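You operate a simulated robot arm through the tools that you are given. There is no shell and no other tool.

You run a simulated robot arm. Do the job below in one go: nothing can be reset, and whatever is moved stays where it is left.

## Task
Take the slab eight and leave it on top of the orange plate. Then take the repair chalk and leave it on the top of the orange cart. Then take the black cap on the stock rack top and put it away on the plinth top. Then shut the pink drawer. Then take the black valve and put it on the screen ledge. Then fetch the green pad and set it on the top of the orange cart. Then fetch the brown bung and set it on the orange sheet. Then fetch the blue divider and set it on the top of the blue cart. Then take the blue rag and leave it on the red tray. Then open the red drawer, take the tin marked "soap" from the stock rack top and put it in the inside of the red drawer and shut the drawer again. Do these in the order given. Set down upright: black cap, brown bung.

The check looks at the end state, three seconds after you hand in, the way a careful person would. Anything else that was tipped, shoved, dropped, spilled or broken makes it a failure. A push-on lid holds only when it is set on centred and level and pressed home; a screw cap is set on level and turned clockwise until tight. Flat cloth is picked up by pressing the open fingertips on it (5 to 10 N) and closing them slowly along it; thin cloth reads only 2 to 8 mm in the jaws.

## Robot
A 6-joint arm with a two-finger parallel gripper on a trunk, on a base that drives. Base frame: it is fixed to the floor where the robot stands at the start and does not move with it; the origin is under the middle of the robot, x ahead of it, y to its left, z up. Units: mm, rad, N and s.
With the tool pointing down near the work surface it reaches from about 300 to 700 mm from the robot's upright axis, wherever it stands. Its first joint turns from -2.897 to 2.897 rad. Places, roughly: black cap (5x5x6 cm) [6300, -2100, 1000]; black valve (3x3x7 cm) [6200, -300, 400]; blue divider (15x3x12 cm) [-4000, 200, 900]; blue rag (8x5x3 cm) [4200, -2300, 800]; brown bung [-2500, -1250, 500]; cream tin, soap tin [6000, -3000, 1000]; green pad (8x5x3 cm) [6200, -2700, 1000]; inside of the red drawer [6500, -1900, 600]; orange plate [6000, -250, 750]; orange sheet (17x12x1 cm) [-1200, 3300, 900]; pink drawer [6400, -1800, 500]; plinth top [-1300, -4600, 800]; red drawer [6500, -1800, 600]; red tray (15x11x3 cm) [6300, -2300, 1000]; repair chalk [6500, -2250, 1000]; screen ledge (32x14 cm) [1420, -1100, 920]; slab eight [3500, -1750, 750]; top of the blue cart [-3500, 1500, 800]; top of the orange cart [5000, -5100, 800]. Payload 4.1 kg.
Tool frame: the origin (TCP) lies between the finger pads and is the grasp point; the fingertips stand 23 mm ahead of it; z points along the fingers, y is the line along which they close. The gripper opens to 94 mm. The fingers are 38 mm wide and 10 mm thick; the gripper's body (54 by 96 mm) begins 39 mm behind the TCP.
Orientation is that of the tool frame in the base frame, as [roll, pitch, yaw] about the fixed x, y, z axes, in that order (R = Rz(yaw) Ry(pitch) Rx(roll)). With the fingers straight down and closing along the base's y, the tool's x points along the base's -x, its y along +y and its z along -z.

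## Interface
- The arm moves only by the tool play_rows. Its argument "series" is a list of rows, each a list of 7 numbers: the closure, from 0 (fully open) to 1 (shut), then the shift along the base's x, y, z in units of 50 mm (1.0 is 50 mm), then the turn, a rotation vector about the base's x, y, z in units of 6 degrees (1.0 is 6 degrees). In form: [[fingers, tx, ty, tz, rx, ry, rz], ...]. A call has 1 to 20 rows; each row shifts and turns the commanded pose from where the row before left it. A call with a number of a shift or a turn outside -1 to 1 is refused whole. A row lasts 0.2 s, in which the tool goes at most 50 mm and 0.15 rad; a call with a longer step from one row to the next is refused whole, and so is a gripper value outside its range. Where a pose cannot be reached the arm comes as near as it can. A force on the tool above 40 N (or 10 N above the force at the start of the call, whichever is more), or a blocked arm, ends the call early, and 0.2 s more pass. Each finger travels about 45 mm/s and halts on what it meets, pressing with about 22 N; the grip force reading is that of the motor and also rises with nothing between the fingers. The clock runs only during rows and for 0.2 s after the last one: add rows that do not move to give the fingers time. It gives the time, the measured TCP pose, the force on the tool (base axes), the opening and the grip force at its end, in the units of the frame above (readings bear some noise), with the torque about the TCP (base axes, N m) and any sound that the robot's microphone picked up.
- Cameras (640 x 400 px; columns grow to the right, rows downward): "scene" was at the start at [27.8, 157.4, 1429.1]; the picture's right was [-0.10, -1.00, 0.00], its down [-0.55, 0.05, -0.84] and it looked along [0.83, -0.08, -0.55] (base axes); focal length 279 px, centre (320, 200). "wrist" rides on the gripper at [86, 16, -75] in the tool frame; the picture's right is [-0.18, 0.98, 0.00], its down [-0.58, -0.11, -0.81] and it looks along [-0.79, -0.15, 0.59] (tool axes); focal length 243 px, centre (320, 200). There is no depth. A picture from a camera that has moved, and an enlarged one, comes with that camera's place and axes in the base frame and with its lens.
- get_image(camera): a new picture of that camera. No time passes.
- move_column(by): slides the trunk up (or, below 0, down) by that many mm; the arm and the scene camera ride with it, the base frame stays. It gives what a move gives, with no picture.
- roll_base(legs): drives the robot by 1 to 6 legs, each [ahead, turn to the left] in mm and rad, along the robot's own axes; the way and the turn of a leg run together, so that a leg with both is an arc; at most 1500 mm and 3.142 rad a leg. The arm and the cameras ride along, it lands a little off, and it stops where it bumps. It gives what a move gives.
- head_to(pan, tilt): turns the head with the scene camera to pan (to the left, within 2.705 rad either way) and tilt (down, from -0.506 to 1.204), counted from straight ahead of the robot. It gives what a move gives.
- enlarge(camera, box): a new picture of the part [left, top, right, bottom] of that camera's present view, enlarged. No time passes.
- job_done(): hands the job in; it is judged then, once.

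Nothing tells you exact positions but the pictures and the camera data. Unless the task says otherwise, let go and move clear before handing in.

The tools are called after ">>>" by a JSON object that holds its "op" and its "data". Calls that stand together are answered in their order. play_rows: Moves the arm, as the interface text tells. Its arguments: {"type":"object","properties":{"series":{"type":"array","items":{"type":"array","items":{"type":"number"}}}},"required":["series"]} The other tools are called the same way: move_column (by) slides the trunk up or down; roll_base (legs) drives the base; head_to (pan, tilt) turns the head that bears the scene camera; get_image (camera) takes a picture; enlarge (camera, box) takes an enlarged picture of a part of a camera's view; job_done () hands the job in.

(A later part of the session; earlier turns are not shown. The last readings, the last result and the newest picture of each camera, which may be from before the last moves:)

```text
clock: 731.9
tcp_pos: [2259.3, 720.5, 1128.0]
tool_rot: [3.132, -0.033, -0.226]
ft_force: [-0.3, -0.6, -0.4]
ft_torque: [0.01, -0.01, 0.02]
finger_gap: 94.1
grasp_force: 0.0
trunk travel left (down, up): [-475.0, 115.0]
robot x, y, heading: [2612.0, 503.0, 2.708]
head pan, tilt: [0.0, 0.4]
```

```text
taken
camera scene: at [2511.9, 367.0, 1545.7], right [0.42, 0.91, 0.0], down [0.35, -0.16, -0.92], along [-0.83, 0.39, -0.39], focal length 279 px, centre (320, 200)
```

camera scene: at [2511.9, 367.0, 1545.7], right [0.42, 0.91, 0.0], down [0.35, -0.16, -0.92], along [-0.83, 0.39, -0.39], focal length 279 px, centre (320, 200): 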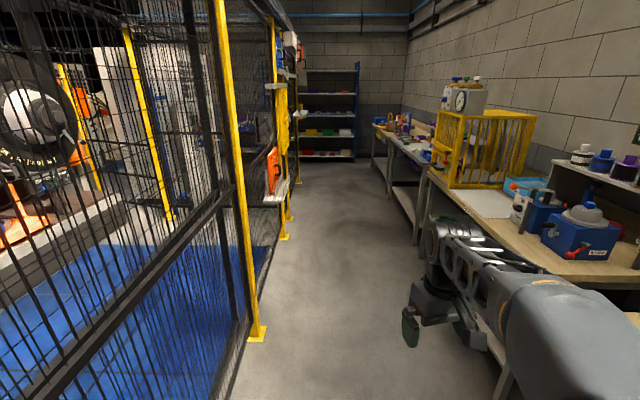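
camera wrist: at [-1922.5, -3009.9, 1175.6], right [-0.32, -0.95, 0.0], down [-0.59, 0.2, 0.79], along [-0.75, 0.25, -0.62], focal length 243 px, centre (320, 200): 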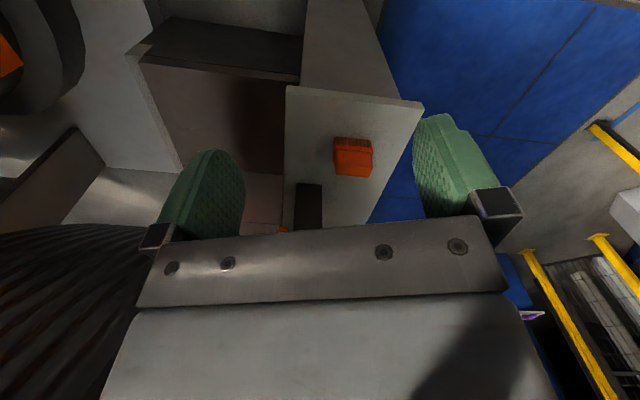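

>>> {"op": "roll_base", "data": {"legs": [[1500, 0], [900, 0]]}}

>>> {"op": "get_image", "data": {"camera": "scene"}}

>>> {"op": "head_to", "data": {"pan": -0.8, "tilt": 0.4}}

>>> {"op": "get_image", "data": {"camera": "scene"}}

```text
clock: 743.6
tcp_pos: [92.2, 1716.4, 1128.9]
tool_rot: [3.133, -0.032, -0.221]
ft_force: [-0.4, -0.3, 0.0]
ft_torque: [-0.02, 0.03, -0.04]
finger_gap: 94.1
grasp_force: 0.1
trunk travel left (down, up): [-475.0, 115.0]
robot x, y, heading: [443.5, 1500.5, 2.708]
head pan, tilt: [0.0, 0.4]
```

```text
taken
camera scene: at [345.3, 1364.7, 1545.7], right [0.42, 0.91, 0.0], down [0.35, -0.16, -0.92], along [-0.84, 0.38, -0.39], focal length 279 px, centre (320, 200)
```

scene: 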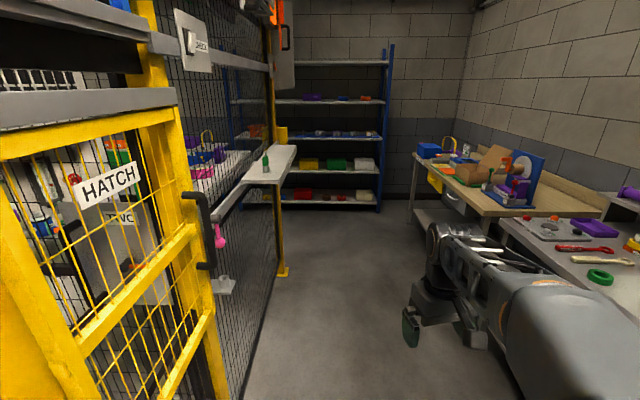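

```text
clock: 744.7
tcp_pos: [91.6, 1716.3, 1129.5]
tool_rot: [3.133, -0.034, -0.221]
ft_force: [-0.6, 0.5, -1.4]
ft_torque: [0.0, 0.03, 0.02]
finger_gap: 94.1
grasp_force: 0.2
trunk travel left (down, up): [-475.0, 115.0]
robot x, y, heading: [443.5, 1505.9, 2.708]
head pan, tilt: [-0.799, 0.4]
```

```text
taken
camera scene: at [398.5, 1413.3, 1545.7], right [0.94, 0.34, 0.0], down [0.13, -0.37, -0.92], along [-0.31, 0.87, -0.39], focal length 279 px, centre (320, 200)
```

scene: 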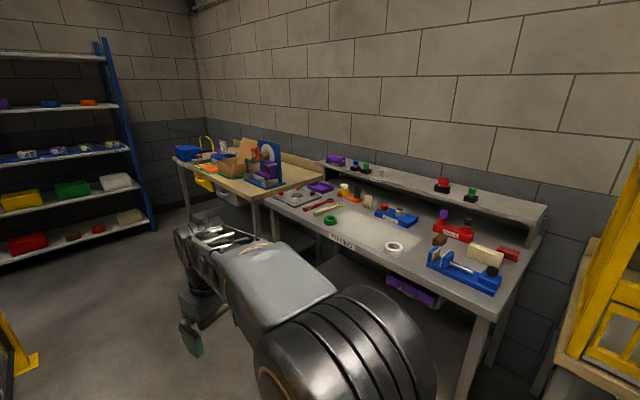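

>>> {"op": "roll_base", "data": {"legs": [[1500, 0], [700, 0], [0, 1.2]]}}

>>> {"op": "head_to", "data": {"pan": 0.3, "tilt": 0.4}}

>>> {"op": "get_image", "data": {"camera": "scene"}}

>>> {"op": "head_to", "data": {"pan": -0.5, "tilt": 0.4}}

>>> {"op": "get_image", "data": {"camera": "scene"}}

```text
clock: 758.6
tcp_pos: [-1878.4, 2172.6, 1128.9]
tool_rot: [3.131, -0.033, 0.977]
ft_force: [0.3, -0.6, -0.1]
ft_torque: [-0.03, 0.01, -0.02]
finger_gap: 93.9
grasp_force: 0.1
trunk travel left (down, up): [-475.0, 115.0]
robot x, y, heading: [-1549.5, 2425.1, -2.373]
head pan, tilt: [-0.799, 0.4]
```

```text
clock: 759.9
tcp_pos: [-1878.5, 2172.5, 1129.2]
tool_rot: [3.133, -0.034, 0.975]
ft_force: [-0.9, 0.3, -0.2]
ft_torque: [-0.01, 0.01, 0.04]
finger_gap: 93.9
grasp_force: 0.0
trunk travel left (down, up): [-475.0, 115.0]
robot x, y, heading: [-1550.4, 2427.6, -2.371]
head pan, tilt: [0.3, 0.4]
```

```text
taken
camera scene: at [-1437.2, 2264.6, 1545.7], right [-0.88, 0.48, 0.0], down [0.19, 0.34, -0.92], along [-0.44, -0.81, -0.39], focal length 279 px, centre (320, 200)
```

scene: 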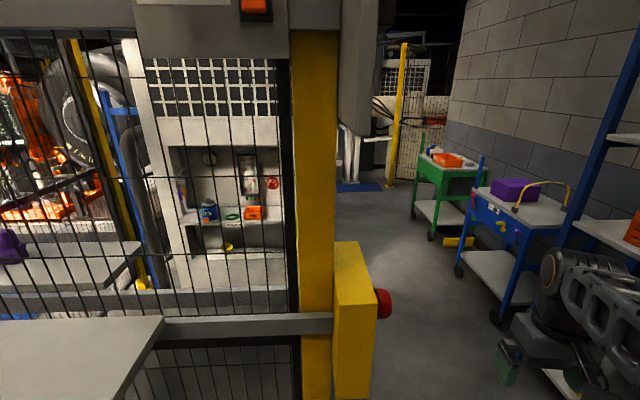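

```text
clock: 761.0
tcp_pos: [-1877.8, 2172.5, 1128.6]
tool_rot: [3.133, -0.033, 0.977]
ft_force: [-1.1, -1.5, -0.5]
ft_torque: [0.0, -0.02, 0.0]
finger_gap: 93.9
grasp_force: 0.2
trunk travel left (down, up): [-475.0, 115.0]
robot x, y, heading: [-1551.9, 2425.7, -2.375]
head pan, tilt: [-0.499, 0.4]
```

```text
taken
camera scene: at [-1481.8, 2321.0, 1545.7], right [-0.27, 0.96, 0.0], down [0.38, 0.1, -0.92], along [-0.89, -0.25, -0.39], focal length 279 px, centre (320, 200)
```

scene: 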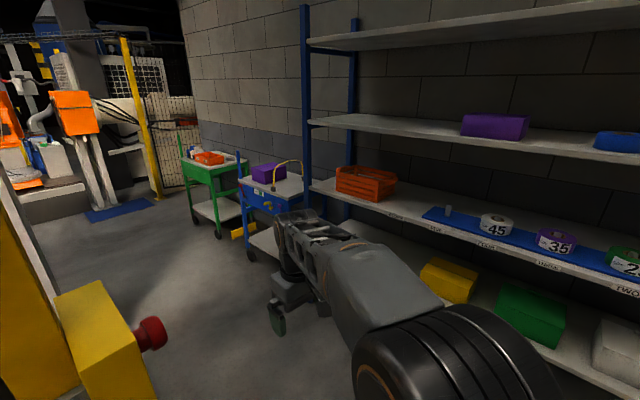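

>>> {"op": "roll_base", "data": {"legs": [[0, -0.188], [596, 0], [0, 0.48], [918, 0]]}}

>>> {"op": "head_to", "data": {"pan": 0.0, "tilt": 0.4}}

>>> {"op": "get_image", "data": {"camera": "scene"}}

>>> {"op": "head_to", "data": {"pan": -0.8, "tilt": 0.4}}

>>> {"op": "get_image", "data": {"camera": "scene"}}

>>> {"op": "head_to", "data": {"pan": 0.8, "tilt": 0.4}}

>>> {"op": "get_image", "data": {"camera": "scene"}}

```text
clock: 771.0
tcp_pos: [-2747.3, 960.3, 1128.6]
tool_rot: [3.131, -0.034, 1.264]
ft_force: [0.8, 0.6, 0.2]
ft_torque: [0.0, 0.01, 0.0]
finger_gap: 94.0
grasp_force: 0.0
trunk travel left (down, up): [-475.0, 115.0]
robot x, y, heading: [-2502.4, 1294.8, -2.084]
head pan, tilt: [-0.499, 0.4]
```

```text
clock: 771.9
tcp_pos: [-2746.4, 960.9, 1128.7]
tool_rot: [3.134, -0.035, 1.264]
ft_force: [-0.3, 0.4, -0.3]
ft_torque: [0.0, 0.0, 0.02]
finger_gap: 93.9
grasp_force: 0.1
trunk travel left (down, up): [-475.0, 115.0]
robot x, y, heading: [-2504.0, 1294.3, -2.089]
head pan, tilt: [0.0, 0.4]
```

```text
taken
camera scene: at [-2376.0, 1184.5, 1545.7], right [-0.87, 0.49, 0.0], down [0.19, 0.34, -0.92], along [-0.45, -0.8, -0.39], focal length 279 px, centre (320, 200)
```

scene: 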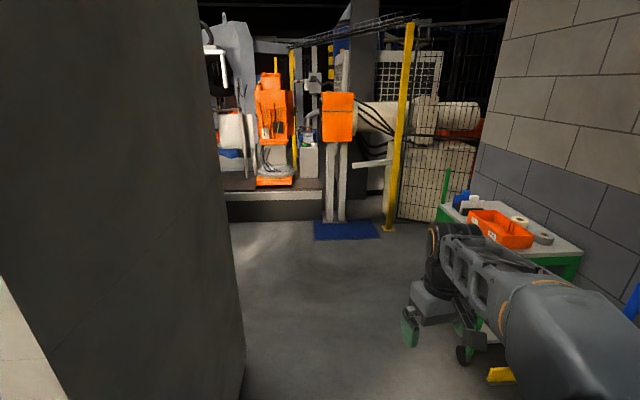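

```text
clock: 773.0
tcp_pos: [-2747.1, 960.9, 1129.9]
tool_rot: [3.133, -0.033, 1.266]
ft_force: [-0.7, 0.1, 0.7]
ft_torque: [0.0, -0.02, 0.05]
finger_gap: 94.0
grasp_force: 0.0
trunk travel left (down, up): [-475.0, 115.0]
robot x, y, heading: [-2501.8, 1295.7, -2.086]
head pan, tilt: [-0.799, 0.4]
```

```text
taken
camera scene: at [-2419.9, 1241.5, 1545.7], right [-0.26, 0.97, 0.0], down [0.38, 0.1, -0.92], along [-0.89, -0.24, -0.39], focal length 279 px, centre (320, 200)
```

scene: 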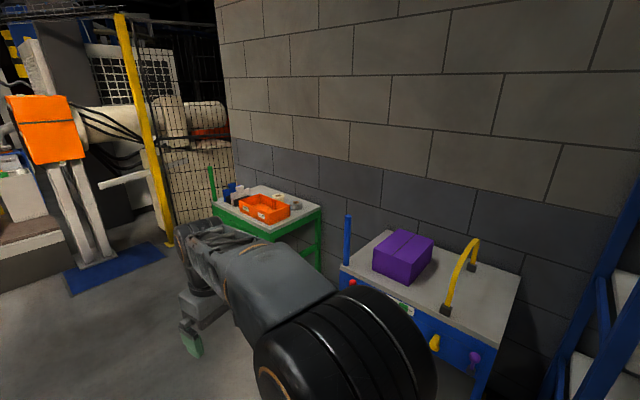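

```text
clock: 774.7
tcp_pos: [-2747.8, 959.9, 1128.5]
tool_rot: [3.133, -0.032, 1.264]
ft_force: [0.5, -0.1, -0.1]
ft_torque: [0.03, 0.0, 0.04]
finger_gap: 94.0
grasp_force: 0.0
trunk travel left (down, up): [-475.0, 115.0]
robot x, y, heading: [-2501.5, 1293.4, -2.082]
head pan, tilt: [0.799, 0.4]
```

```text
taken
camera scene: at [-2304.3, 1176.2, 1545.7], right [-0.96, -0.28, 0.0], down [-0.11, 0.37, -0.92], along [0.26, -0.88, -0.39], focal length 279 px, centre (320, 200)
```

scene: 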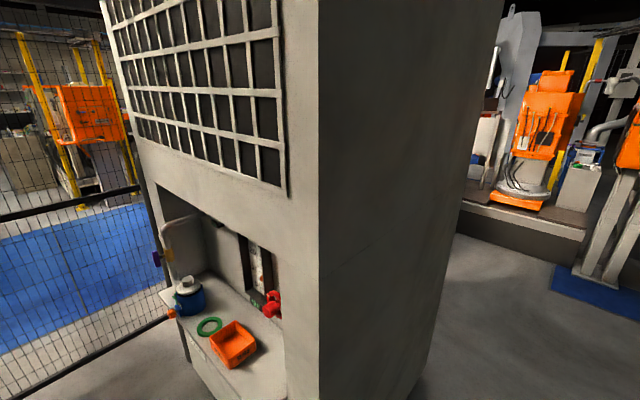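

>>> {"op": "roll_base", "data": {"legs": [[1200, 0], [0, 0.5]]}}

>>> {"op": "head_to", "data": {"pan": 0.0, "tilt": 0.4}}

>>> {"op": "get_image", "data": {"camera": "scene"}}

>>> {"op": "head_to", "data": {"pan": 0.9, "tilt": 0.4}}

>>> {"op": "get_image", "data": {"camera": "scene"}}

```text
clock: 782.2
tcp_pos: [-3158.8, -165.0, 1129.3]
tool_rot: [3.134, -0.033, 1.756]
ft_force: [-0.4, 0.0, 0.5]
ft_torque: [-0.02, 0.0, 0.0]
finger_gap: 93.9
grasp_force: 0.1
trunk travel left (down, up): [-475.0, 115.0]
robot x, y, heading: [-3103.5, 242.2, -1.594]
head pan, tilt: [0.799, 0.4]
```

```text
clock: 783.4
tcp_pos: [-3158.8, -164.7, 1128.6]
tool_rot: [3.134, -0.034, 1.757]
ft_force: [-0.2, -0.2, -0.9]
ft_torque: [-0.04, -0.01, -0.01]
finger_gap: 93.9
grasp_force: 0.2
trunk travel left (down, up): [-475.0, 115.0]
robot x, y, heading: [-3101.3, 240.6, -1.59]
head pan, tilt: [0.0, 0.4]
```

```text
taken
camera scene: at [-2937.3, 207.6, 1545.7], right [-1.0, 0.02, 0.0], down [0.01, 0.39, -0.92], along [-0.02, -0.92, -0.39], focal length 279 px, centre (320, 200)
```

scene: 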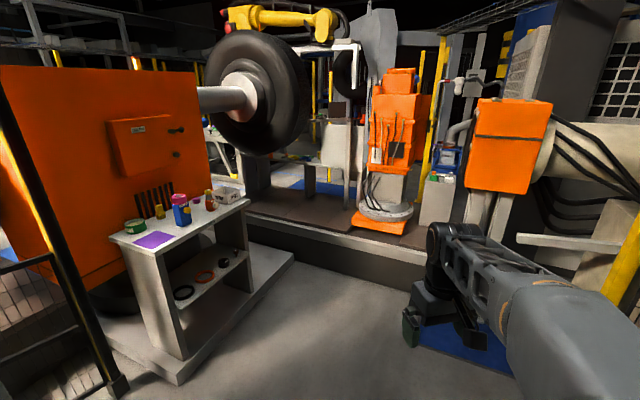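

```text
clock: 784.6
tcp_pos: [-3158.9, -164.9, 1128.0]
tool_rot: [3.133, -0.032, 1.758]
ft_force: [-0.1, -0.2, -0.5]
ft_torque: [0.01, -0.03, -0.02]
finger_gap: 94.1
grasp_force: 0.1
trunk travel left (down, up): [-475.0, 115.0]
robot x, y, heading: [-3101.3, 243.7, -1.589]
head pan, tilt: [0.901, 0.4]
```

```text
taken
camera scene: at [-2864.0, 240.9, 1545.7], right [-0.64, -0.77, 0.0], down [-0.3, 0.25, -0.92], along [0.71, -0.59, -0.39], focal length 279 px, centre (320, 200)
```

scene: 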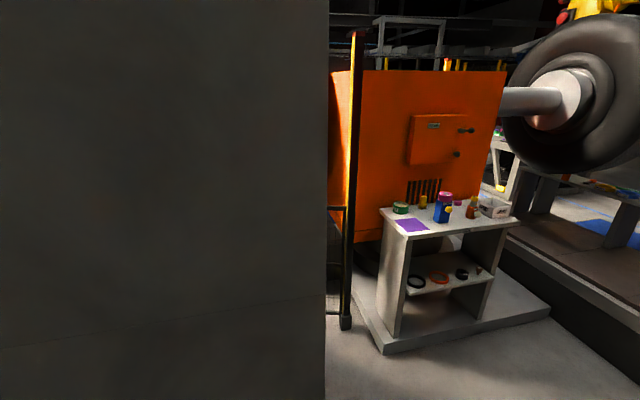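

>>> {"op": "enlarge", "data": {"camera": "scene", "box": [370, 180, 530, 300]}}

```text
3.33 times, centred on (450, 240) of scene
camera zoom: at [-2864.0, 240.9, 1545.7], right [-0.64, -0.77, 0.0], down [-0.3, 0.25, -0.92], along [0.71, -0.59, -0.39], focal length 929 px, centre (-113, 67)
```

zoom: 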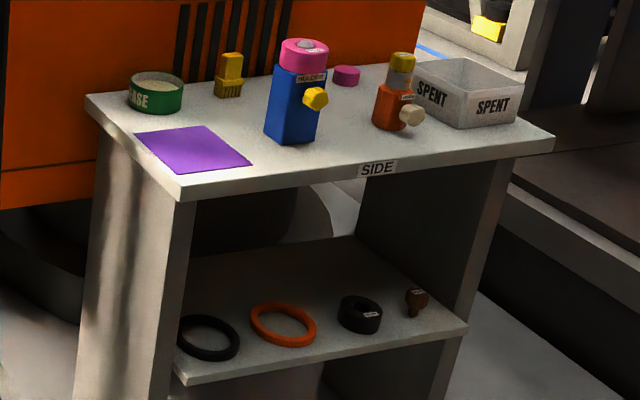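

The brown bung sits on the lower shelf of the SIDE counter near (-2420, -1336, ~500). I'll drive up to face that counter.

>>> {"op": "roll_base", "data": {"legs": [[0, 0.129], [1200, 0], [0, 0.98]]}}

>>> {"op": "head_to", "data": {"pan": 0.0, "tilt": 0.5}}

>>> {"op": "get_image", "data": {"camera": "scene"}}

```text
clock: 793.7
tcp_pos: [-2628.2, -1164.6, 1128.0]
tool_rot: [3.134, -0.034, 2.88]
ft_force: [-0.3, 0.7, 0.1]
ft_torque: [0.02, 0.03, -0.03]
finger_gap: 93.8
grasp_force: 0.0
trunk travel left (down, up): [-475.0, 115.0]
robot x, y, heading: [-2968.5, -933.6, -0.477]
head pan, tilt: [0.901, 0.4]
```

```text
clock: 794.9
tcp_pos: [-2628.6, -1164.5, 1129.2]
tool_rot: [3.133, -0.033, 2.881]
ft_force: [0.0, -0.1, 0.3]
ft_torque: [-0.01, 0.01, 0.01]
finger_gap: 94.0
grasp_force: 0.0
trunk travel left (down, up): [-475.0, 115.0]
robot x, y, heading: [-2975.0, -934.0, -0.478]
head pan, tilt: [0.0, 0.499]
```

```text
taken
camera scene: at [-2870.2, -802.3, 1536.6], right [-0.45, -0.89, 0.0], down [-0.43, 0.22, -0.88], along [0.78, -0.4, -0.48], focal length 279 px, centre (320, 200)
```

scene: 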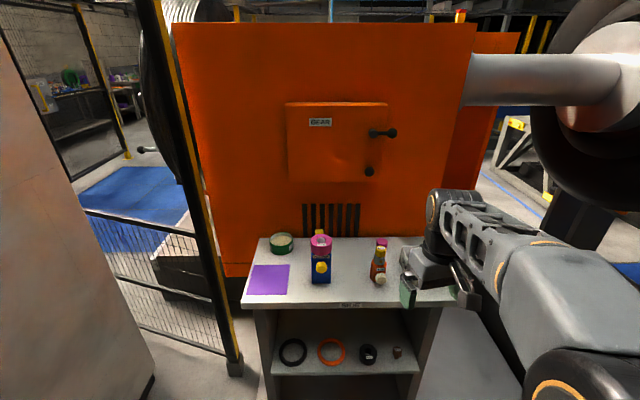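

Triangulating gives the shelf at z≈450 and the bung at (-2403, -1395), about 50 mm inside the shelf's front edge, with the counter top at z≈819. I'll line up squarely and lower the trunk.

>>> {"op": "roll_base", "data": {"legs": [[0, -0.93], [196, 0], [0, 0.947]]}}

>>> {"op": "move_column", "data": {"by": -400}}

>>> {"op": "head_to", "data": {"pan": 0.0, "tilt": 0.55}}

>>> {"op": "get_image", "data": {"camera": "scene"}}

>>> {"op": "get_image", "data": {"camera": "wrist"}}

```text
clock: 801.3
tcp_pos: [-2586.4, -1348.0, 1129.5]
tool_rot: [3.134, -0.033, 2.907]
ft_force: [0.1, 0.2, 0.1]
ft_torque: [0.04, -0.03, 0.01]
finger_gap: 94.0
grasp_force: 0.0
trunk travel left (down, up): [-475.0, 115.0]
robot x, y, heading: [-2938.8, -1128.6, -0.44]
head pan, tilt: [0.0, 0.499]
```

```text
clock: 805.1
tcp_pos: [-2586.7, -1347.8, 729.0]
tool_rot: [3.133, -0.035, 2.906]
ft_force: [-0.8, 0.3, 0.6]
ft_torque: [0.0, 0.01, 0.03]
finger_gap: 93.9
grasp_force: 0.1
trunk travel left (down, up): [-75.0, 515.0]
robot x, y, heading: [-2938.6, -1130.1, -0.441]
head pan, tilt: [0.0, 0.499]
```

```text
clock: 805.7
tcp_pos: [-2586.0, -1347.0, 728.9]
tool_rot: [3.132, -0.034, 2.907]
ft_force: [-0.4, -0.3, -0.5]
ft_torque: [-0.01, 0.0, 0.02]
finger_gap: 94.0
grasp_force: 0.1
trunk travel left (down, up): [-75.0, 515.0]
robot x, y, heading: [-2940.4, -1127.9, -0.44]
head pan, tilt: [0.0, 0.55]
```

```text
taken
camera scene: at [-2840.0, -992.0, 1132.1], right [-0.43, -0.9, 0.0], down [-0.47, 0.22, -0.85], along [0.77, -0.37, -0.52], focal length 279 px, centre (320, 200)
```

scene: 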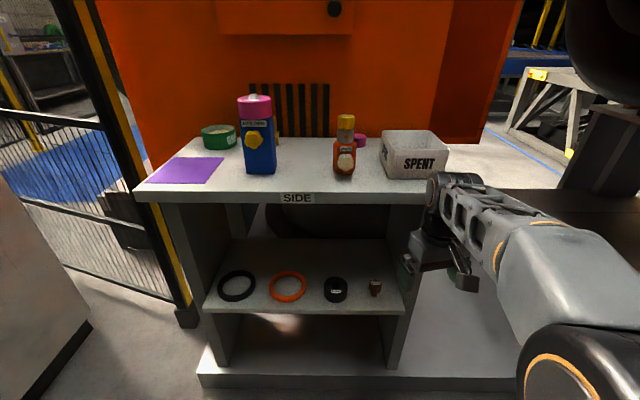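

```text
taken
camera wrist: at [-2664.2, -1312.4, 806.0], right [0.41, 0.91, 0.0], down [0.56, -0.25, 0.79], along [0.72, -0.32, -0.62], focal length 243 px, centre (320, 200)
```

wrist: 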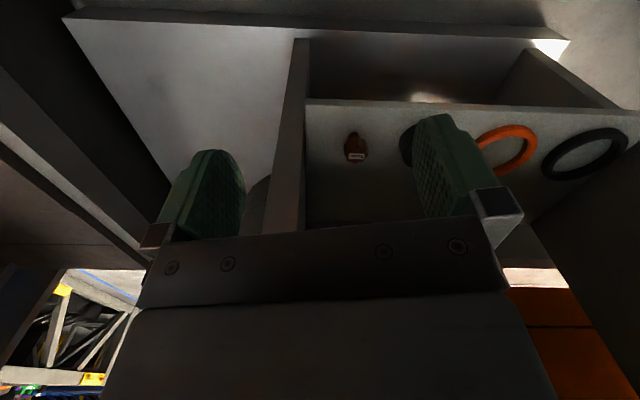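

>>> {"op": "enlarge", "data": {"camera": "scene", "box": [320, 250, 440, 325]}}

>>> {"op": "enlarge", "data": {"camera": "wrist", "box": [280, 80, 440, 180]}}

```text
5.33 times, centred on (380, 288) of scene
camera zoom: at [-2840.0, -992.0, 1132.1], right [-0.43, -0.9, 0.0], down [-0.47, 0.22, -0.85], along [0.77, -0.37, -0.52], focal length 1486 px, centre (0, -267)
```

zoom: 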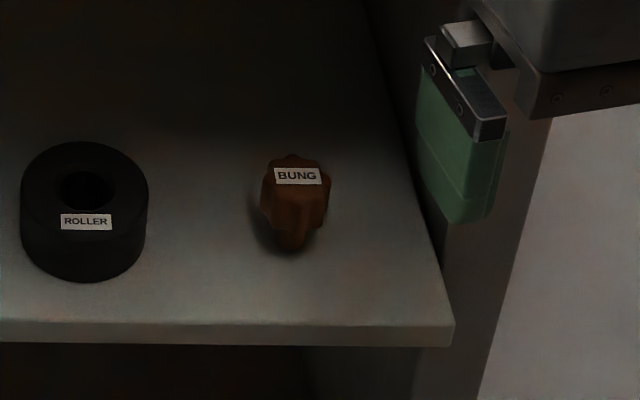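

```text
4.00 times, centred on (360, 130) of wrist
camera zoom: at [-2664.2, -1312.4, 806.0], right [0.41, 0.91, 0.0], down [0.56, -0.25, 0.79], along [0.72, -0.32, -0.62], focal length 970 px, centre (160, 480)
```

zoom: 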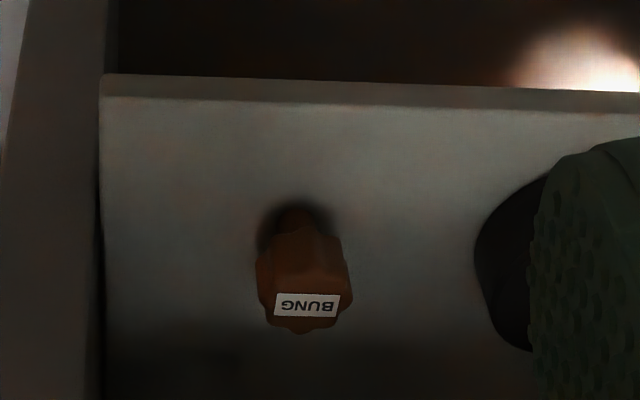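

The bung stands at about (-2417, -1362), from shelf z≈478 up to 529. I'll correct the tool's angle, tilt it 15° forward, and lower it just outside the shelf in line with the bung.

>>> {"op": "play_rows", "data": {"series": [[0.3, 0.11, 0.222, -0.5, -0.296, -0.644, -0.4475], [0.3, 0.11, 0.222, -0.7, -0.296, -0.644, -0.4475], [0.3, 0.11, 0.222, -0.9, -0.296, -0.644, -0.4475], [0.3, 0.11, 0.222, -0.9, -0.296, -0.644, -0.4475], [0.3, 0.11, 0.222, -0.9, 0, 0, 0], [0.3, 0, 0, 0, 0, 0, 0]]}}

>>> {"op": "get_image", "data": {"camera": "wrist"}}

>>> {"op": "get_image", "data": {"camera": "scene"}}

```text
clock: 807.1
tcp_pos: [-2559.6, -1291.9, 533.1]
tool_rot: [-3.118, 0.263, 2.723]
ft_force: [0.2, 0.5, -1.3]
ft_torque: [0.01, 0.01, 0.01]
finger_gap: 65.9
grasp_force: 0.0
trunk travel left (down, up): [-75.0, 515.0]
robot x, y, heading: [-2939.2, -1130.9, -0.442]
head pan, tilt: [0.0, 0.55]
```

```text
taken
camera wrist: at [-2645.8, -1233.1, 582.8], right [0.57, 0.82, 0.03], down [0.28, -0.23, 0.93], along [0.77, -0.52, -0.36], focal length 243 px, centre (320, 200)
```

wrist: 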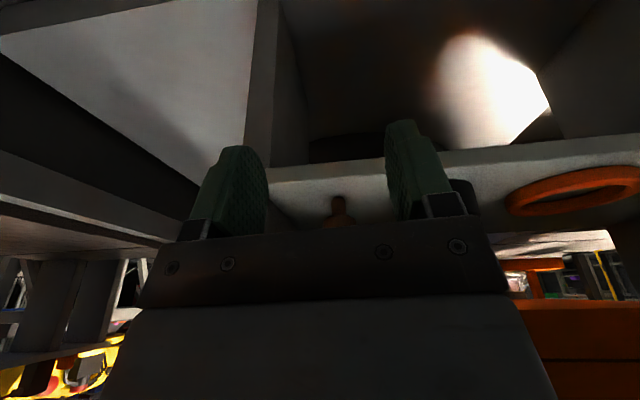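

```text
taken
camera scene: at [-2840.0, -992.0, 1132.0], right [-0.43, -0.9, 0.0], down [-0.47, 0.22, -0.85], along [0.77, -0.36, -0.52], focal length 279 px, centre (320, 200)
```

scene: 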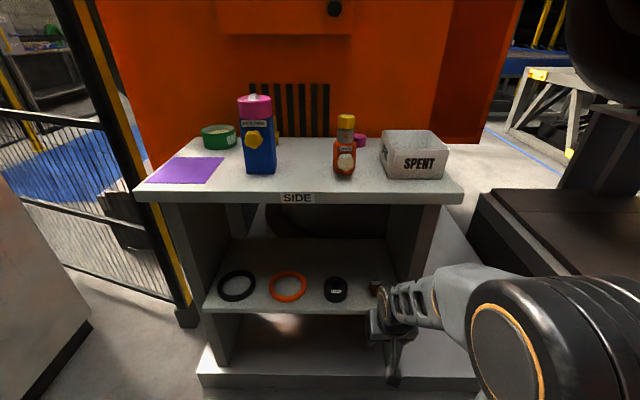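

>>> {"op": "play_rows", "data": {"series": [[0.3, 0.55, -0.27, 0, 0, 0, 0], [0.3, 0.55, -0.27, 0, 0, 0, 0], [0.3, 0.55, -0.27, -0.1, 0, 0, 0], [0.3, 0.0, 0.0, -0.1, 0, 0, 0], [0.3, 0, 0, 0, 0, 0, 0]]}}

>>> {"op": "get_image", "data": {"camera": "wrist"}}

>>> {"op": "enlarge", "data": {"camera": "scene", "box": [310, 220, 510, 360]}}

```text
clock: 808.3
tcp_pos: [-2475.3, -1331.9, 524.4]
tool_rot: [-3.116, 0.262, 2.723]
ft_force: [0.1, 0.5, 0.1]
ft_torque: [0.0, -0.01, 0.03]
finger_gap: 65.8
grasp_force: 0.0
trunk travel left (down, up): [-75.0, 515.0]
robot x, y, heading: [-2937.6, -1129.7, -0.438]
head pan, tilt: [0.0, 0.55]
```

```text
taken
camera wrist: at [-2562.2, -1273.6, 573.1], right [0.57, 0.82, 0.03], down [0.29, -0.23, 0.93], along [0.77, -0.52, -0.36], focal length 243 px, centre (320, 200)
```

wrist: 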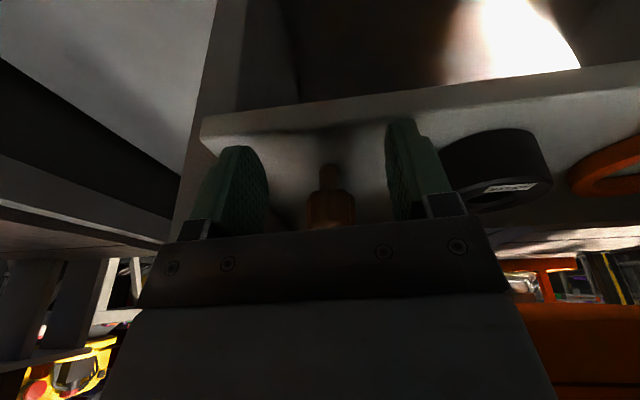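

```text
2.86 times, centred on (410, 290) of scene
camera zoom: at [-2840.0, -992.0, 1132.0], right [-0.43, -0.9, 0.0], down [-0.47, 0.22, -0.85], along [0.77, -0.36, -0.52], focal length 796 px, centre (63, -57)
```

zoom: 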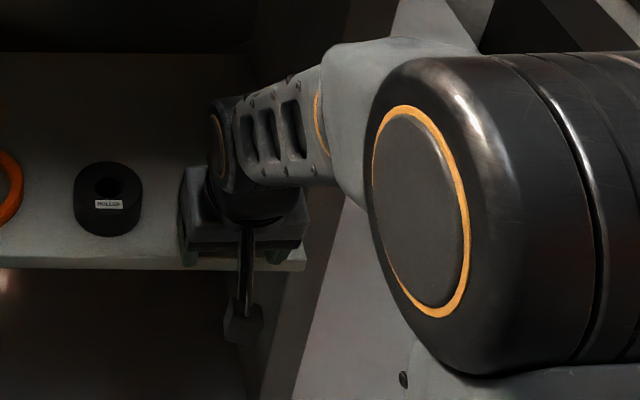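

>>> {"op": "play_rows", "data": {"series": [[0.3, 0.4, -0.2, -0.05, 0, 0, 0], [0.3, 0.4, -0.2, -0.05, 0, 0, 0], [0.3, 0.3, -0.15, -0.06, 0, 0, 0], [0.3, 0, 0, 0, 0, 0, 0]]}}

>>> {"op": "get_image", "data": {"camera": "wrist"}}

```text
clock: 809.3
tcp_pos: [-2421.4, -1358.5, 516.3]
tool_rot: [-3.118, 0.262, 2.722]
ft_force: [-1.5, -0.2, -1.2]
ft_torque: [0.0, 0.01, -0.02]
finger_gap: 65.9
grasp_force: 0.1
trunk travel left (down, up): [-75.0, 515.0]
robot x, y, heading: [-2940.5, -1128.5, -0.442]
head pan, tilt: [0.0, 0.55]
```

```text
taken
camera wrist: at [-2507.1, -1300.7, 564.8], right [0.57, 0.82, 0.03], down [0.29, -0.23, 0.93], along [0.77, -0.52, -0.36], focal length 243 px, centre (320, 200)
```

wrist: 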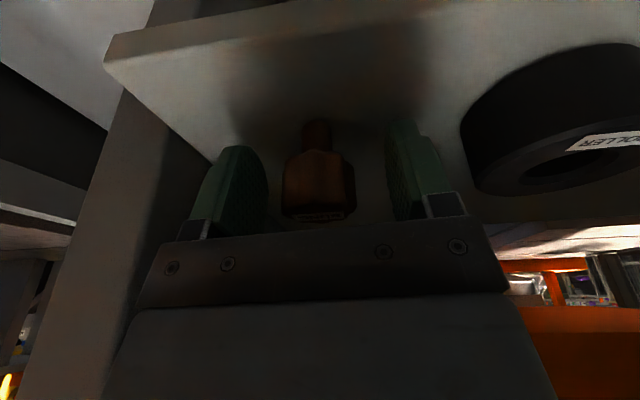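

>>> {"op": "play_rows", "data": {"series": [[0.4, 0.0, 0.0, 0, 0, 0, 0], [0.5, 0, 0, 0, 0, 0, 0], [0.6, 0, 0, 0, 0, 0, 0], [0.8, 0, 0, 0, 0, 0, 0], [1, 0, 0, 0, 0, 0, 0], [1, 0, 0, 0, 0, 0, 0]]}}

>>> {"op": "get_image", "data": {"camera": "wrist"}}

```text
clock: 810.7
tcp_pos: [-2420.6, -1358.3, 515.5]
tool_rot: [-3.117, 0.261, 2.723]
ft_force: [-0.6, -0.2, 1.4]
ft_torque: [-0.02, -0.01, -0.03]
finger_gap: 32.7
grasp_force: 22.1
trunk travel left (down, up): [-75.0, 515.0]
robot x, y, heading: [-2937.2, -1127.0, -0.441]
head pan, tilt: [0.0, 0.55]
```

```text
taken
camera wrist: at [-2507.3, -1300.6, 564.8], right [0.57, 0.82, 0.03], down [0.29, -0.23, 0.93], along [0.77, -0.52, -0.36], focal length 243 px, centre (320, 200)
```

wrist: 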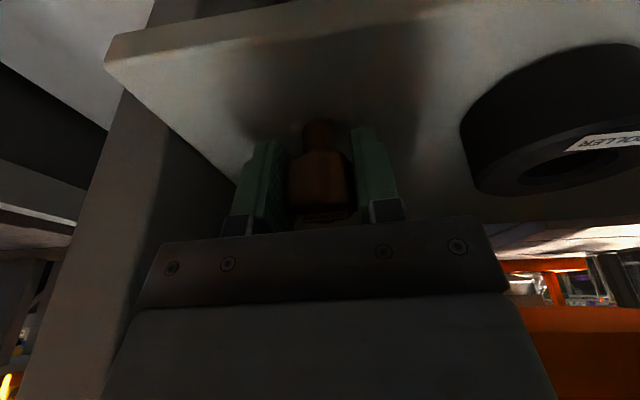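

Bung gripped (32.7 mm). Lifting slightly, withdrawing, then raising the trunk.

>>> {"op": "play_rows", "data": {"series": [[1, 0, 0, 0.2, 0, 0, 0], [1, 0, 0, 0.25, 0, 0, 0], [1, -0.55, 0.27, 0, 0, 0, 0], [1, -0.55, 0.27, 0, 0, 0, 0], [1, -0.55, 0.27, 0, 0, 0, 0], [1, -0.55, 0.27, 0, 0, 0, 0], [1, -0.4, 0.2, 0, 0, 0, 0]]}}

>>> {"op": "roll_base", "data": {"legs": [[-300, 0]]}}

>>> {"op": "move_column", "data": {"by": 400}}

>>> {"op": "get_image", "data": {"camera": "wrist"}}

>>> {"op": "get_image", "data": {"camera": "scene"}}

```text
clock: 812.3
tcp_pos: [-2551.5, -1295.3, 538.4]
tool_rot: [-3.118, 0.26, 2.723]
ft_force: [0.1, -0.5, -0.3]
ft_torque: [0.02, 0.02, 0.01]
finger_gap: 32.2
grasp_force: 22.0
trunk travel left (down, up): [-75.0, 515.0]
robot x, y, heading: [-2941.2, -1130.8, -0.443]
head pan, tilt: [0.0, 0.55]
```

```text
clock: 814.4
tcp_pos: [-2824.6, -1166.9, 538.1]
tool_rot: [-3.118, 0.263, 2.721]
ft_force: [0.3, 0.1, 0.2]
ft_torque: [-0.01, -0.02, -0.03]
finger_gap: 32.3
grasp_force: 21.7
trunk travel left (down, up): [-75.0, 515.0]
robot x, y, heading: [-3213.7, -1002.8, -0.441]
head pan, tilt: [0.0, 0.55]
```

```text
clock: 818.2
tcp_pos: [-2825.5, -1164.9, 937.5]
tool_rot: [-3.12, 0.261, 2.72]
ft_force: [-0.2, 0.1, 0.4]
ft_torque: [0.0, -0.04, -0.04]
finger_gap: 32.4
grasp_force: 21.9
trunk travel left (down, up): [-475.0, 115.0]
robot x, y, heading: [-3210.3, -999.2, -0.444]
head pan, tilt: [0.0, 0.55]
```

```text
taken
camera wrist: at [-2911.5, -1107.6, 987.0], right [0.57, 0.82, 0.03], down [0.28, -0.23, 0.93], along [0.77, -0.52, -0.36], focal length 243 px, centre (320, 200)
```

wrist: 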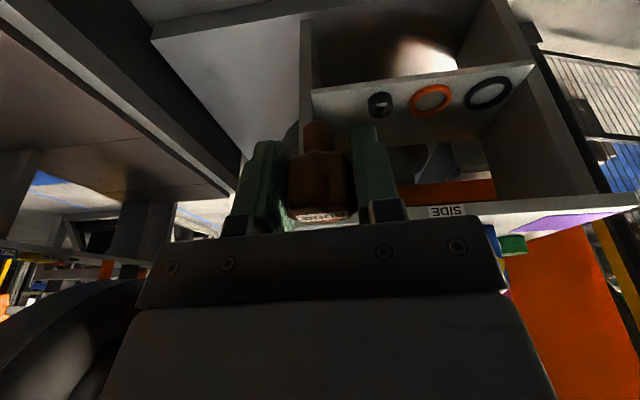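

```text
taken
camera scene: at [-3113.5, -862.3, 1532.0], right [-0.43, -0.9, 0.0], down [-0.47, 0.22, -0.85], along [0.77, -0.37, -0.52], focal length 279 px, centre (320, 200)
```

scene: 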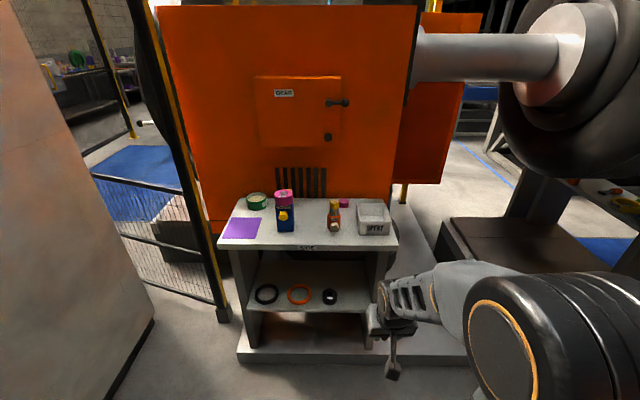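

>>> {"op": "roll_base", "data": {"legs": [[0, 1.927], [1247, 0], [0, -0.429], [1500, 0], [635, 0], [0, 0.06]]}}

>>> {"op": "head_to", "data": {"pan": -0.4, "tilt": 0.4}}

>>> {"op": "get_image", "data": {"camera": "scene"}}

```text
clock: 840.9
tcp_pos: [-1842.2, 2452.0, 938.5]
tool_rot: [-3.117, 0.261, -2.014]
ft_force: [0.1, 0.0, -1.0]
ft_torque: [0.0, -0.03, 0.02]
finger_gap: 32.3
grasp_force: 22.0
trunk travel left (down, up): [-475.0, 115.0]
robot x, y, heading: [-2019.2, 2068.3, 1.102]
head pan, tilt: [0.0, 0.55]
```

```text
clock: 841.8
tcp_pos: [-1841.7, 2453.3, 937.7]
tool_rot: [-3.119, 0.262, -2.017]
ft_force: [-0.5, -0.7, 0.5]
ft_torque: [0.0, -0.01, 0.04]
finger_gap: 32.4
grasp_force: 22.4
trunk travel left (down, up): [-475.0, 115.0]
robot x, y, heading: [-2017.0, 2070.4, 1.105]
head pan, tilt: [-0.4, 0.4]
```

```text
taken
camera scene: at [-2124.3, 2152.5, 1545.7], right [0.65, -0.76, 0.0], down [-0.3, -0.25, -0.92], along [0.7, 0.6, -0.39], focal length 279 px, centre (320, 200)
```

scene: 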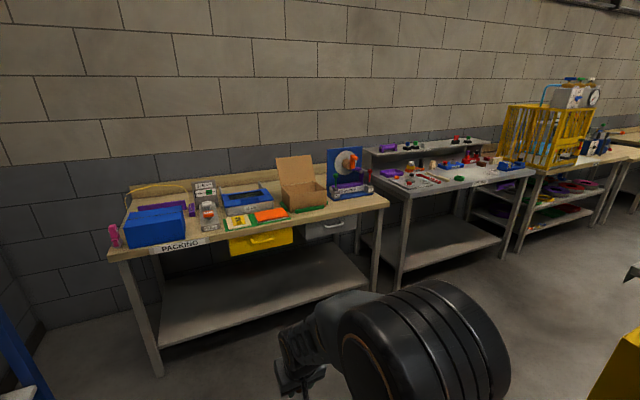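

>>> {"op": "enlarge", "data": {"camera": "scene", "box": [100, 140, 400, 270]}}

```text
2.13 times, centred on (250, 205) of scene
camera zoom: at [-2124.3, 2152.5, 1545.7], right [0.65, -0.76, 0.0], down [-0.3, -0.25, -0.92], along [0.7, 0.6, -0.39], focal length 594 px, centre (469, 189)
```

zoom: 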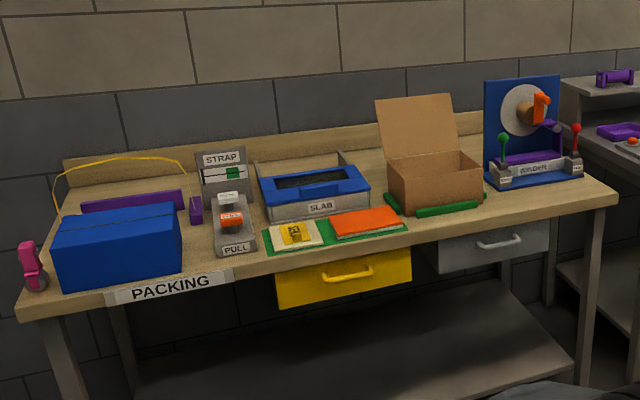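

>>> {"op": "move_column", "data": {"by": 110}}

>>> {"op": "roll_base", "data": {"legs": [[0, -0.186], [780, 0], [0, 0.177]]}}

>>> {"op": "head_to", "data": {"pan": 0.0, "tilt": 0.6}}

>>> {"op": "get_image", "data": {"camera": "scene"}}

>>> {"op": "get_image", "data": {"camera": "wrist"}}

```text
clock: 843.2
tcp_pos: [-1841.2, 2452.2, 1048.2]
tool_rot: [-3.119, 0.263, -2.018]
ft_force: [0.1, 0.1, 0.3]
ft_torque: [0.01, -0.02, -0.02]
finger_gap: 32.6
grasp_force: 22.3
trunk travel left (down, up): [-585.0, 5.0]
robot x, y, heading: [-2018.2, 2073.5, 1.1]
head pan, tilt: [-0.4, 0.4]
```

```text
clock: 848.8
tcp_pos: [-1356.2, 3065.1, 1047.8]
tool_rot: [-3.118, 0.261, -2.034]
ft_force: [-0.8, 0.4, -0.4]
ft_torque: [-0.01, -0.02, 0.02]
finger_gap: 32.6
grasp_force: 22.4
trunk travel left (down, up): [-585.0, 5.0]
robot x, y, heading: [-1539.3, 2683.0, 1.077]
head pan, tilt: [-0.4, 0.4]
```

```text
clock: 849.7
tcp_pos: [-1358.5, 3064.2, 1048.7]
tool_rot: [-3.121, 0.263, -2.036]
ft_force: [-0.2, -0.5, 0.7]
ft_torque: [-0.01, 0.03, -0.01]
finger_gap: 32.4
grasp_force: 22.1
trunk travel left (down, up): [-585.0, 5.0]
robot x, y, heading: [-1539.2, 2686.3, 1.087]
head pan, tilt: [0.0, 0.6]
```

```text
taken
camera scene: at [-1675.0, 2789.6, 1637.6], right [0.88, -0.47, 0.0], down [-0.27, -0.5, -0.83], along [0.39, 0.73, -0.56], focal length 279 px, centre (320, 200)
```

scene: 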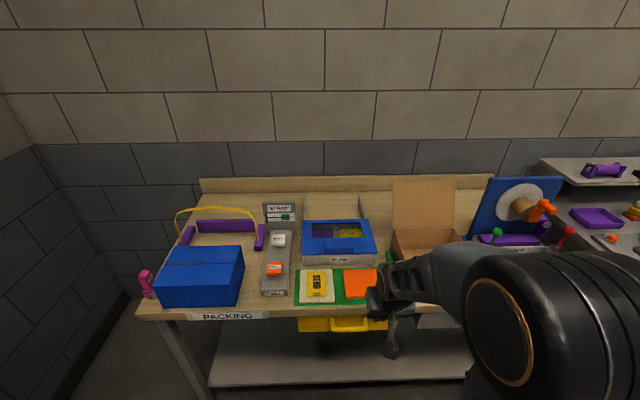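

```text
taken
camera wrist: at [-1418.5, 2981.3, 1097.0], right [-0.8, 0.61, 0.03], down [0.24, 0.27, 0.93], along [0.56, 0.75, -0.36], focal length 243 px, centre (320, 200)
```

wrist: 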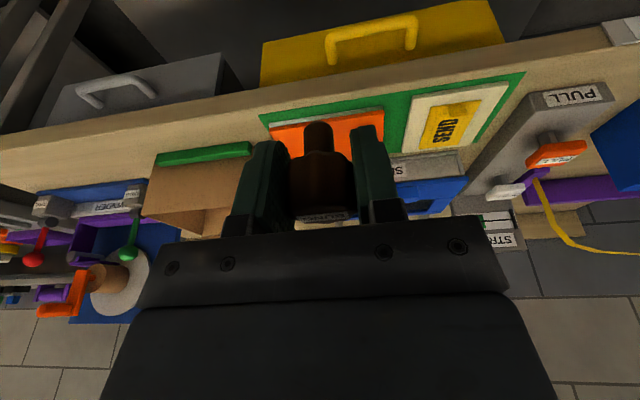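

>>> {"op": "enlarge", "data": {"camera": "scene", "box": [280, 240, 440, 340]}}

>>> {"op": "enlarge", "data": {"camera": "wrist", "box": [220, 60, 460, 210]}}

```text
4.00 times, centred on (360, 290) of scene
camera zoom: at [-1675.0, 2789.6, 1637.6], right [0.88, -0.47, 0.0], down [-0.27, -0.5, -0.83], along [0.39, 0.73, -0.56], focal length 1114 px, centre (160, -160)
```

zoom: 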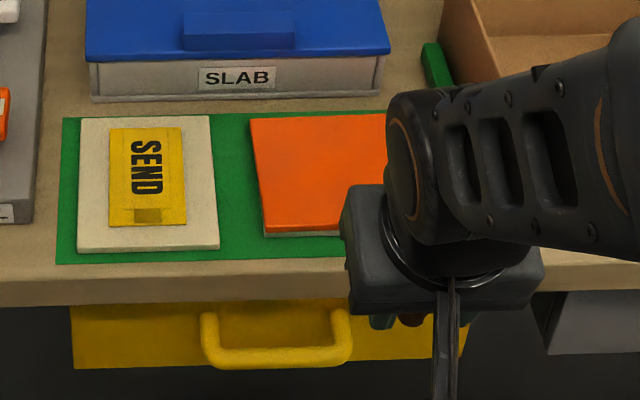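

```text
2.67 times, centred on (340, 135) of wrist
camera zoom: at [-1418.5, 2981.3, 1097.0], right [-0.8, 0.61, 0.03], down [0.24, 0.27, 0.93], along [0.56, 0.75, -0.36], focal length 647 px, centre (267, 373)
```

zoom: 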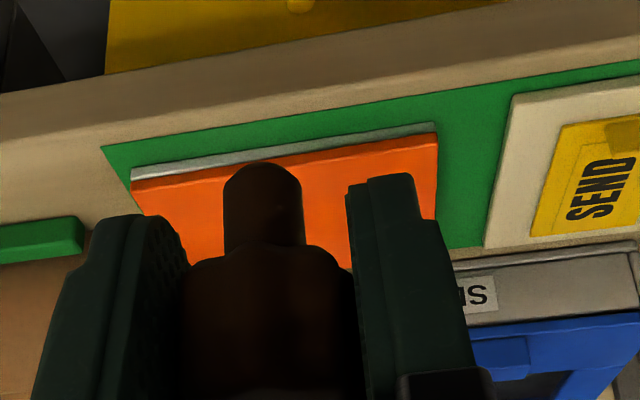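

The orange sheet lies on the green mat, centred at about (-1222, 3278), top z≈852. I'll move 100 mm closer and bring the bung over its middle.

>>> {"op": "roll_base", "data": {"legs": [[100, 0]]}}

>>> {"op": "play_rows", "data": {"series": [[1, 0.45, 0.63, -0.1, 0, 0, 0], [1, 0.45, 0.63, -0.3, 0, 0, 0], [1, 0.45, 0.63, -0.4, 0, 0, 0], [1, 0.45, 0.63, -0.4, 0, 0, 0], [1, 0, 0, 0, 0, 0, 0]]}}

>>> {"op": "get_image", "data": {"camera": "wrist"}}

>>> {"op": "get_image", "data": {"camera": "scene"}}

```text
clock: 850.8
tcp_pos: [-1309.1, 3153.3, 1048.4]
tool_rot: [-3.118, 0.261, -2.035]
ft_force: [0.0, 0.4, 0.2]
ft_torque: [-0.02, 0.04, 0.01]
finger_gap: 32.5
grasp_force: 22.3
trunk travel left (down, up): [-585.0, 5.0]
robot x, y, heading: [-1494.9, 2769.4, 1.083]
head pan, tilt: [0.0, 0.6]
```

```text
clock: 852.0
tcp_pos: [-1219.5, 3278.6, 987.0]
tool_rot: [-3.119, 0.26, -2.034]
ft_force: [0.3, 0.1, -0.5]
ft_torque: [0.02, 0.0, -0.02]
finger_gap: 32.2
grasp_force: 22.0
trunk travel left (down, up): [-585.0, 5.0]
robot x, y, heading: [-1492.3, 2770.6, 1.085]
head pan, tilt: [0.0, 0.6]
```

```text
taken
camera wrist: at [-1281.5, 3195.0, 1036.6], right [-0.8, 0.6, 0.03], down [0.24, 0.27, 0.93], along [0.56, 0.75, -0.36], focal length 243 px, centre (320, 200)
```

wrist: 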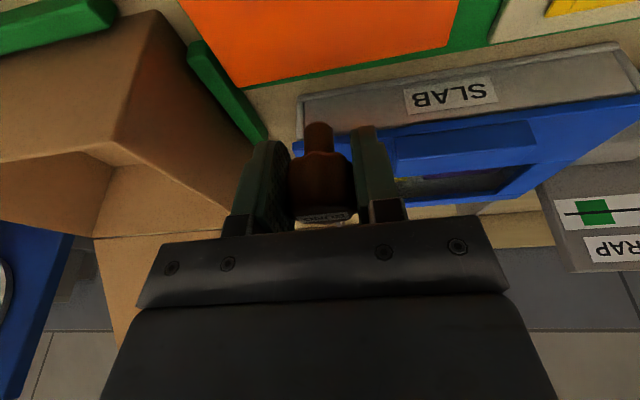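

```text
taken
camera scene: at [-1628.3, 2877.8, 1637.5], right [0.88, -0.47, 0.0], down [-0.26, -0.5, -0.83], along [0.39, 0.73, -0.56], focal length 279 px, centre (320, 200)
```

scene: 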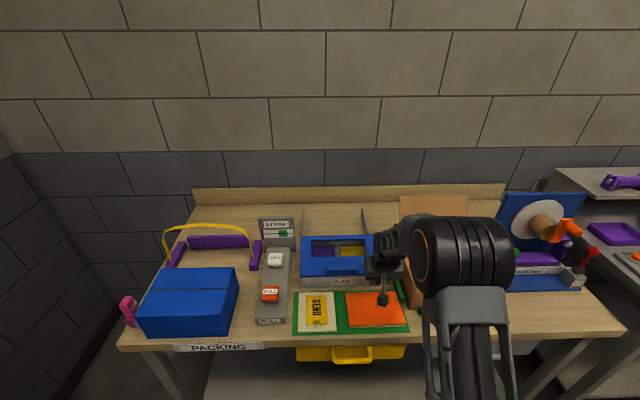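

>>> {"op": "play_rows", "data": {"series": [[1, 0, 0, -0.5, 0, 0, 0], [1, 0, 0, -0.6, 0, 0, 0], [1, 0, 0, -0.4, 0, 0, 0], [1, 0, 0, 0, 0, 0, 0]]}}

>>> {"op": "get_image", "data": {"camera": "wrist"}}

>>> {"op": "enlarge", "data": {"camera": "scene", "box": [290, 240, 450, 340]}}

```text
clock: 853.0
tcp_pos: [-1219.8, 3278.7, 912.6]
tool_rot: [-3.12, 0.262, -2.035]
ft_force: [0.1, -0.6, 0.1]
ft_torque: [-0.01, 0.01, 0.01]
finger_gap: 32.1
grasp_force: 22.3
trunk travel left (down, up): [-585.0, 5.0]
robot x, y, heading: [-1493.2, 2772.3, 1.085]
head pan, tilt: [0.0, 0.6]
```

```text
taken
camera wrist: at [-1281.6, 3195.6, 961.6], right [-0.8, 0.6, 0.03], down [0.24, 0.27, 0.93], along [0.56, 0.75, -0.36], focal length 243 px, centre (320, 200)
```

wrist: 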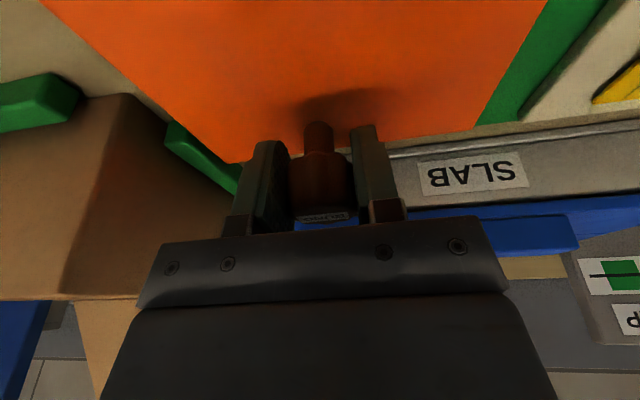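

```text
4.00 times, centred on (370, 290) of scene
camera zoom: at [-1628.2, 2878.0, 1637.5], right [0.88, -0.47, 0.0], down [-0.26, -0.5, -0.83], along [0.39, 0.73, -0.56], focal length 1114 px, centre (120, -160)
```

zoom: 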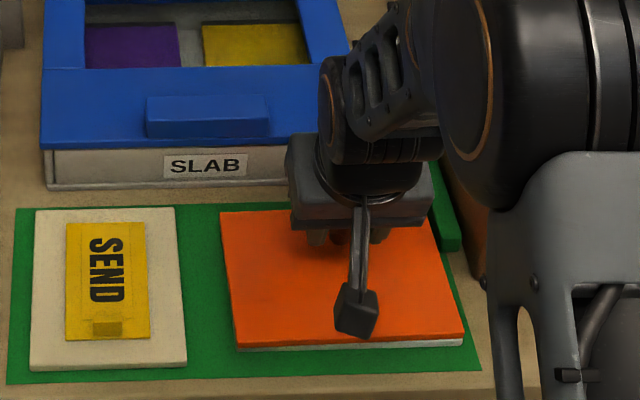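

>>> {"op": "play_rows", "data": {"series": [[1, -0.1, -0.19, 0, 0, 0, 0], [1, 0, 0, -0.2, 0, 0, 0], [1, 0, 0, -0.1, 0, 0, 0], [1, 0, 0, 0, 0, 0, 0]]}}

```text
clock: 854.0
tcp_pos: [-1223.7, 3270.5, 900.7]
tool_rot: [-3.116, 0.271, -2.036]
ft_force: [0.8, 0.2, 36.3]
ft_torque: [0.12, -0.06, 0.0]
finger_gap: 32.5
grasp_force: 21.8
trunk travel left (down, up): [-585.0, 5.0]
robot x, y, heading: [-1492.4, 2776.0, 1.087]
head pan, tilt: [0.0, 0.6]
```

Contact on the sheet. Easing off and releasing the bung upright.

>>> {"op": "play_rows", "data": {"series": [[1, 0, 0, 0.04, 0, 0, 0], [0.95, 0, 0, 0, 0, 0, 0], [0.65, 0, 0, 0, 0, 0, 0], [0.55, 0, 0, 0, 0, 0, 0], [0.45, 0, 0, 0, 0, 0, 0], [0.35, 0, 0, 0, 0, 0, 0]]}}

>>> {"op": "get_image", "data": {"camera": "wrist"}}

```text
clock: 855.4
tcp_pos: [-1224.2, 3268.4, 900.0]
tool_rot: [-3.119, 0.26, -2.035]
ft_force: [-0.7, -0.2, 0.2]
ft_torque: [0.0, 0.0, -0.02]
finger_gap: 61.3
grasp_force: 0.0
trunk travel left (down, up): [-585.0, 5.0]
robot x, y, heading: [-1496.2, 2778.7, 1.082]
head pan, tilt: [0.0, 0.6]
```

```text
taken
camera wrist: at [-1286.8, 3186.1, 948.8], right [-0.8, 0.6, 0.03], down [0.24, 0.28, 0.93], along [0.56, 0.75, -0.36], focal length 243 px, centre (320, 200)
```

wrist: 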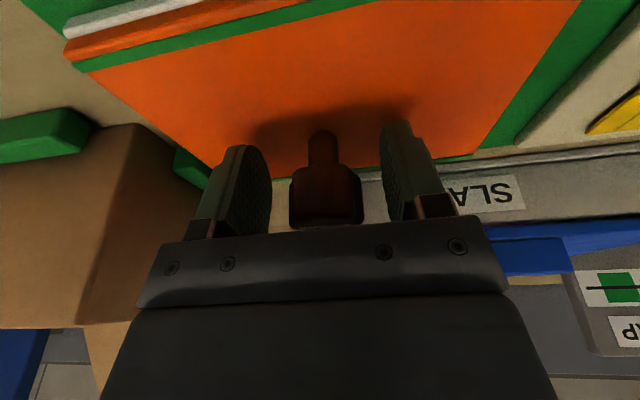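

>>> {"op": "enlarge", "data": {"camera": "scene", "box": [290, 240, 450, 340]}}

>>> {"op": "enlarge", "data": {"camera": "wrist", "box": [40, 0, 360, 200]}}

```text
4.00 times, centred on (370, 290) of scene
camera zoom: at [-1628.3, 2877.9, 1637.5], right [0.88, -0.47, 0.0], down [-0.26, -0.5, -0.83], along [0.39, 0.73, -0.56], focal length 1114 px, centre (120, -160)
```

zoom: 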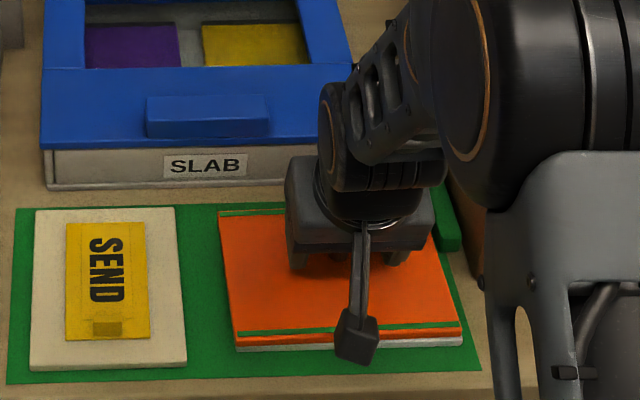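

```text
2.00 times, centred on (200, 100) of wrist
camera zoom: at [-1286.8, 3186.1, 948.8], right [-0.8, 0.6, 0.03], down [0.24, 0.28, 0.93], along [0.56, 0.75, -0.36], focal length 485 px, centre (560, 400)
```

zoom: 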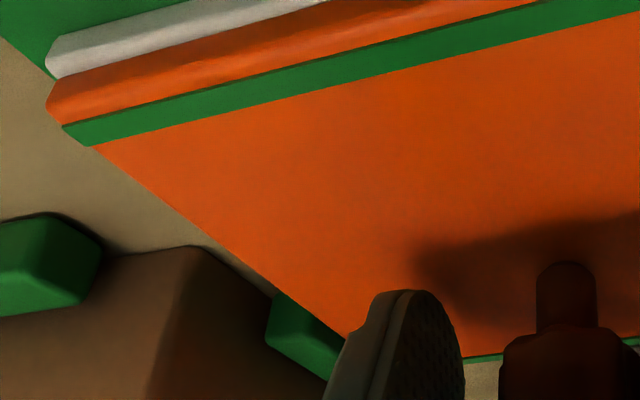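

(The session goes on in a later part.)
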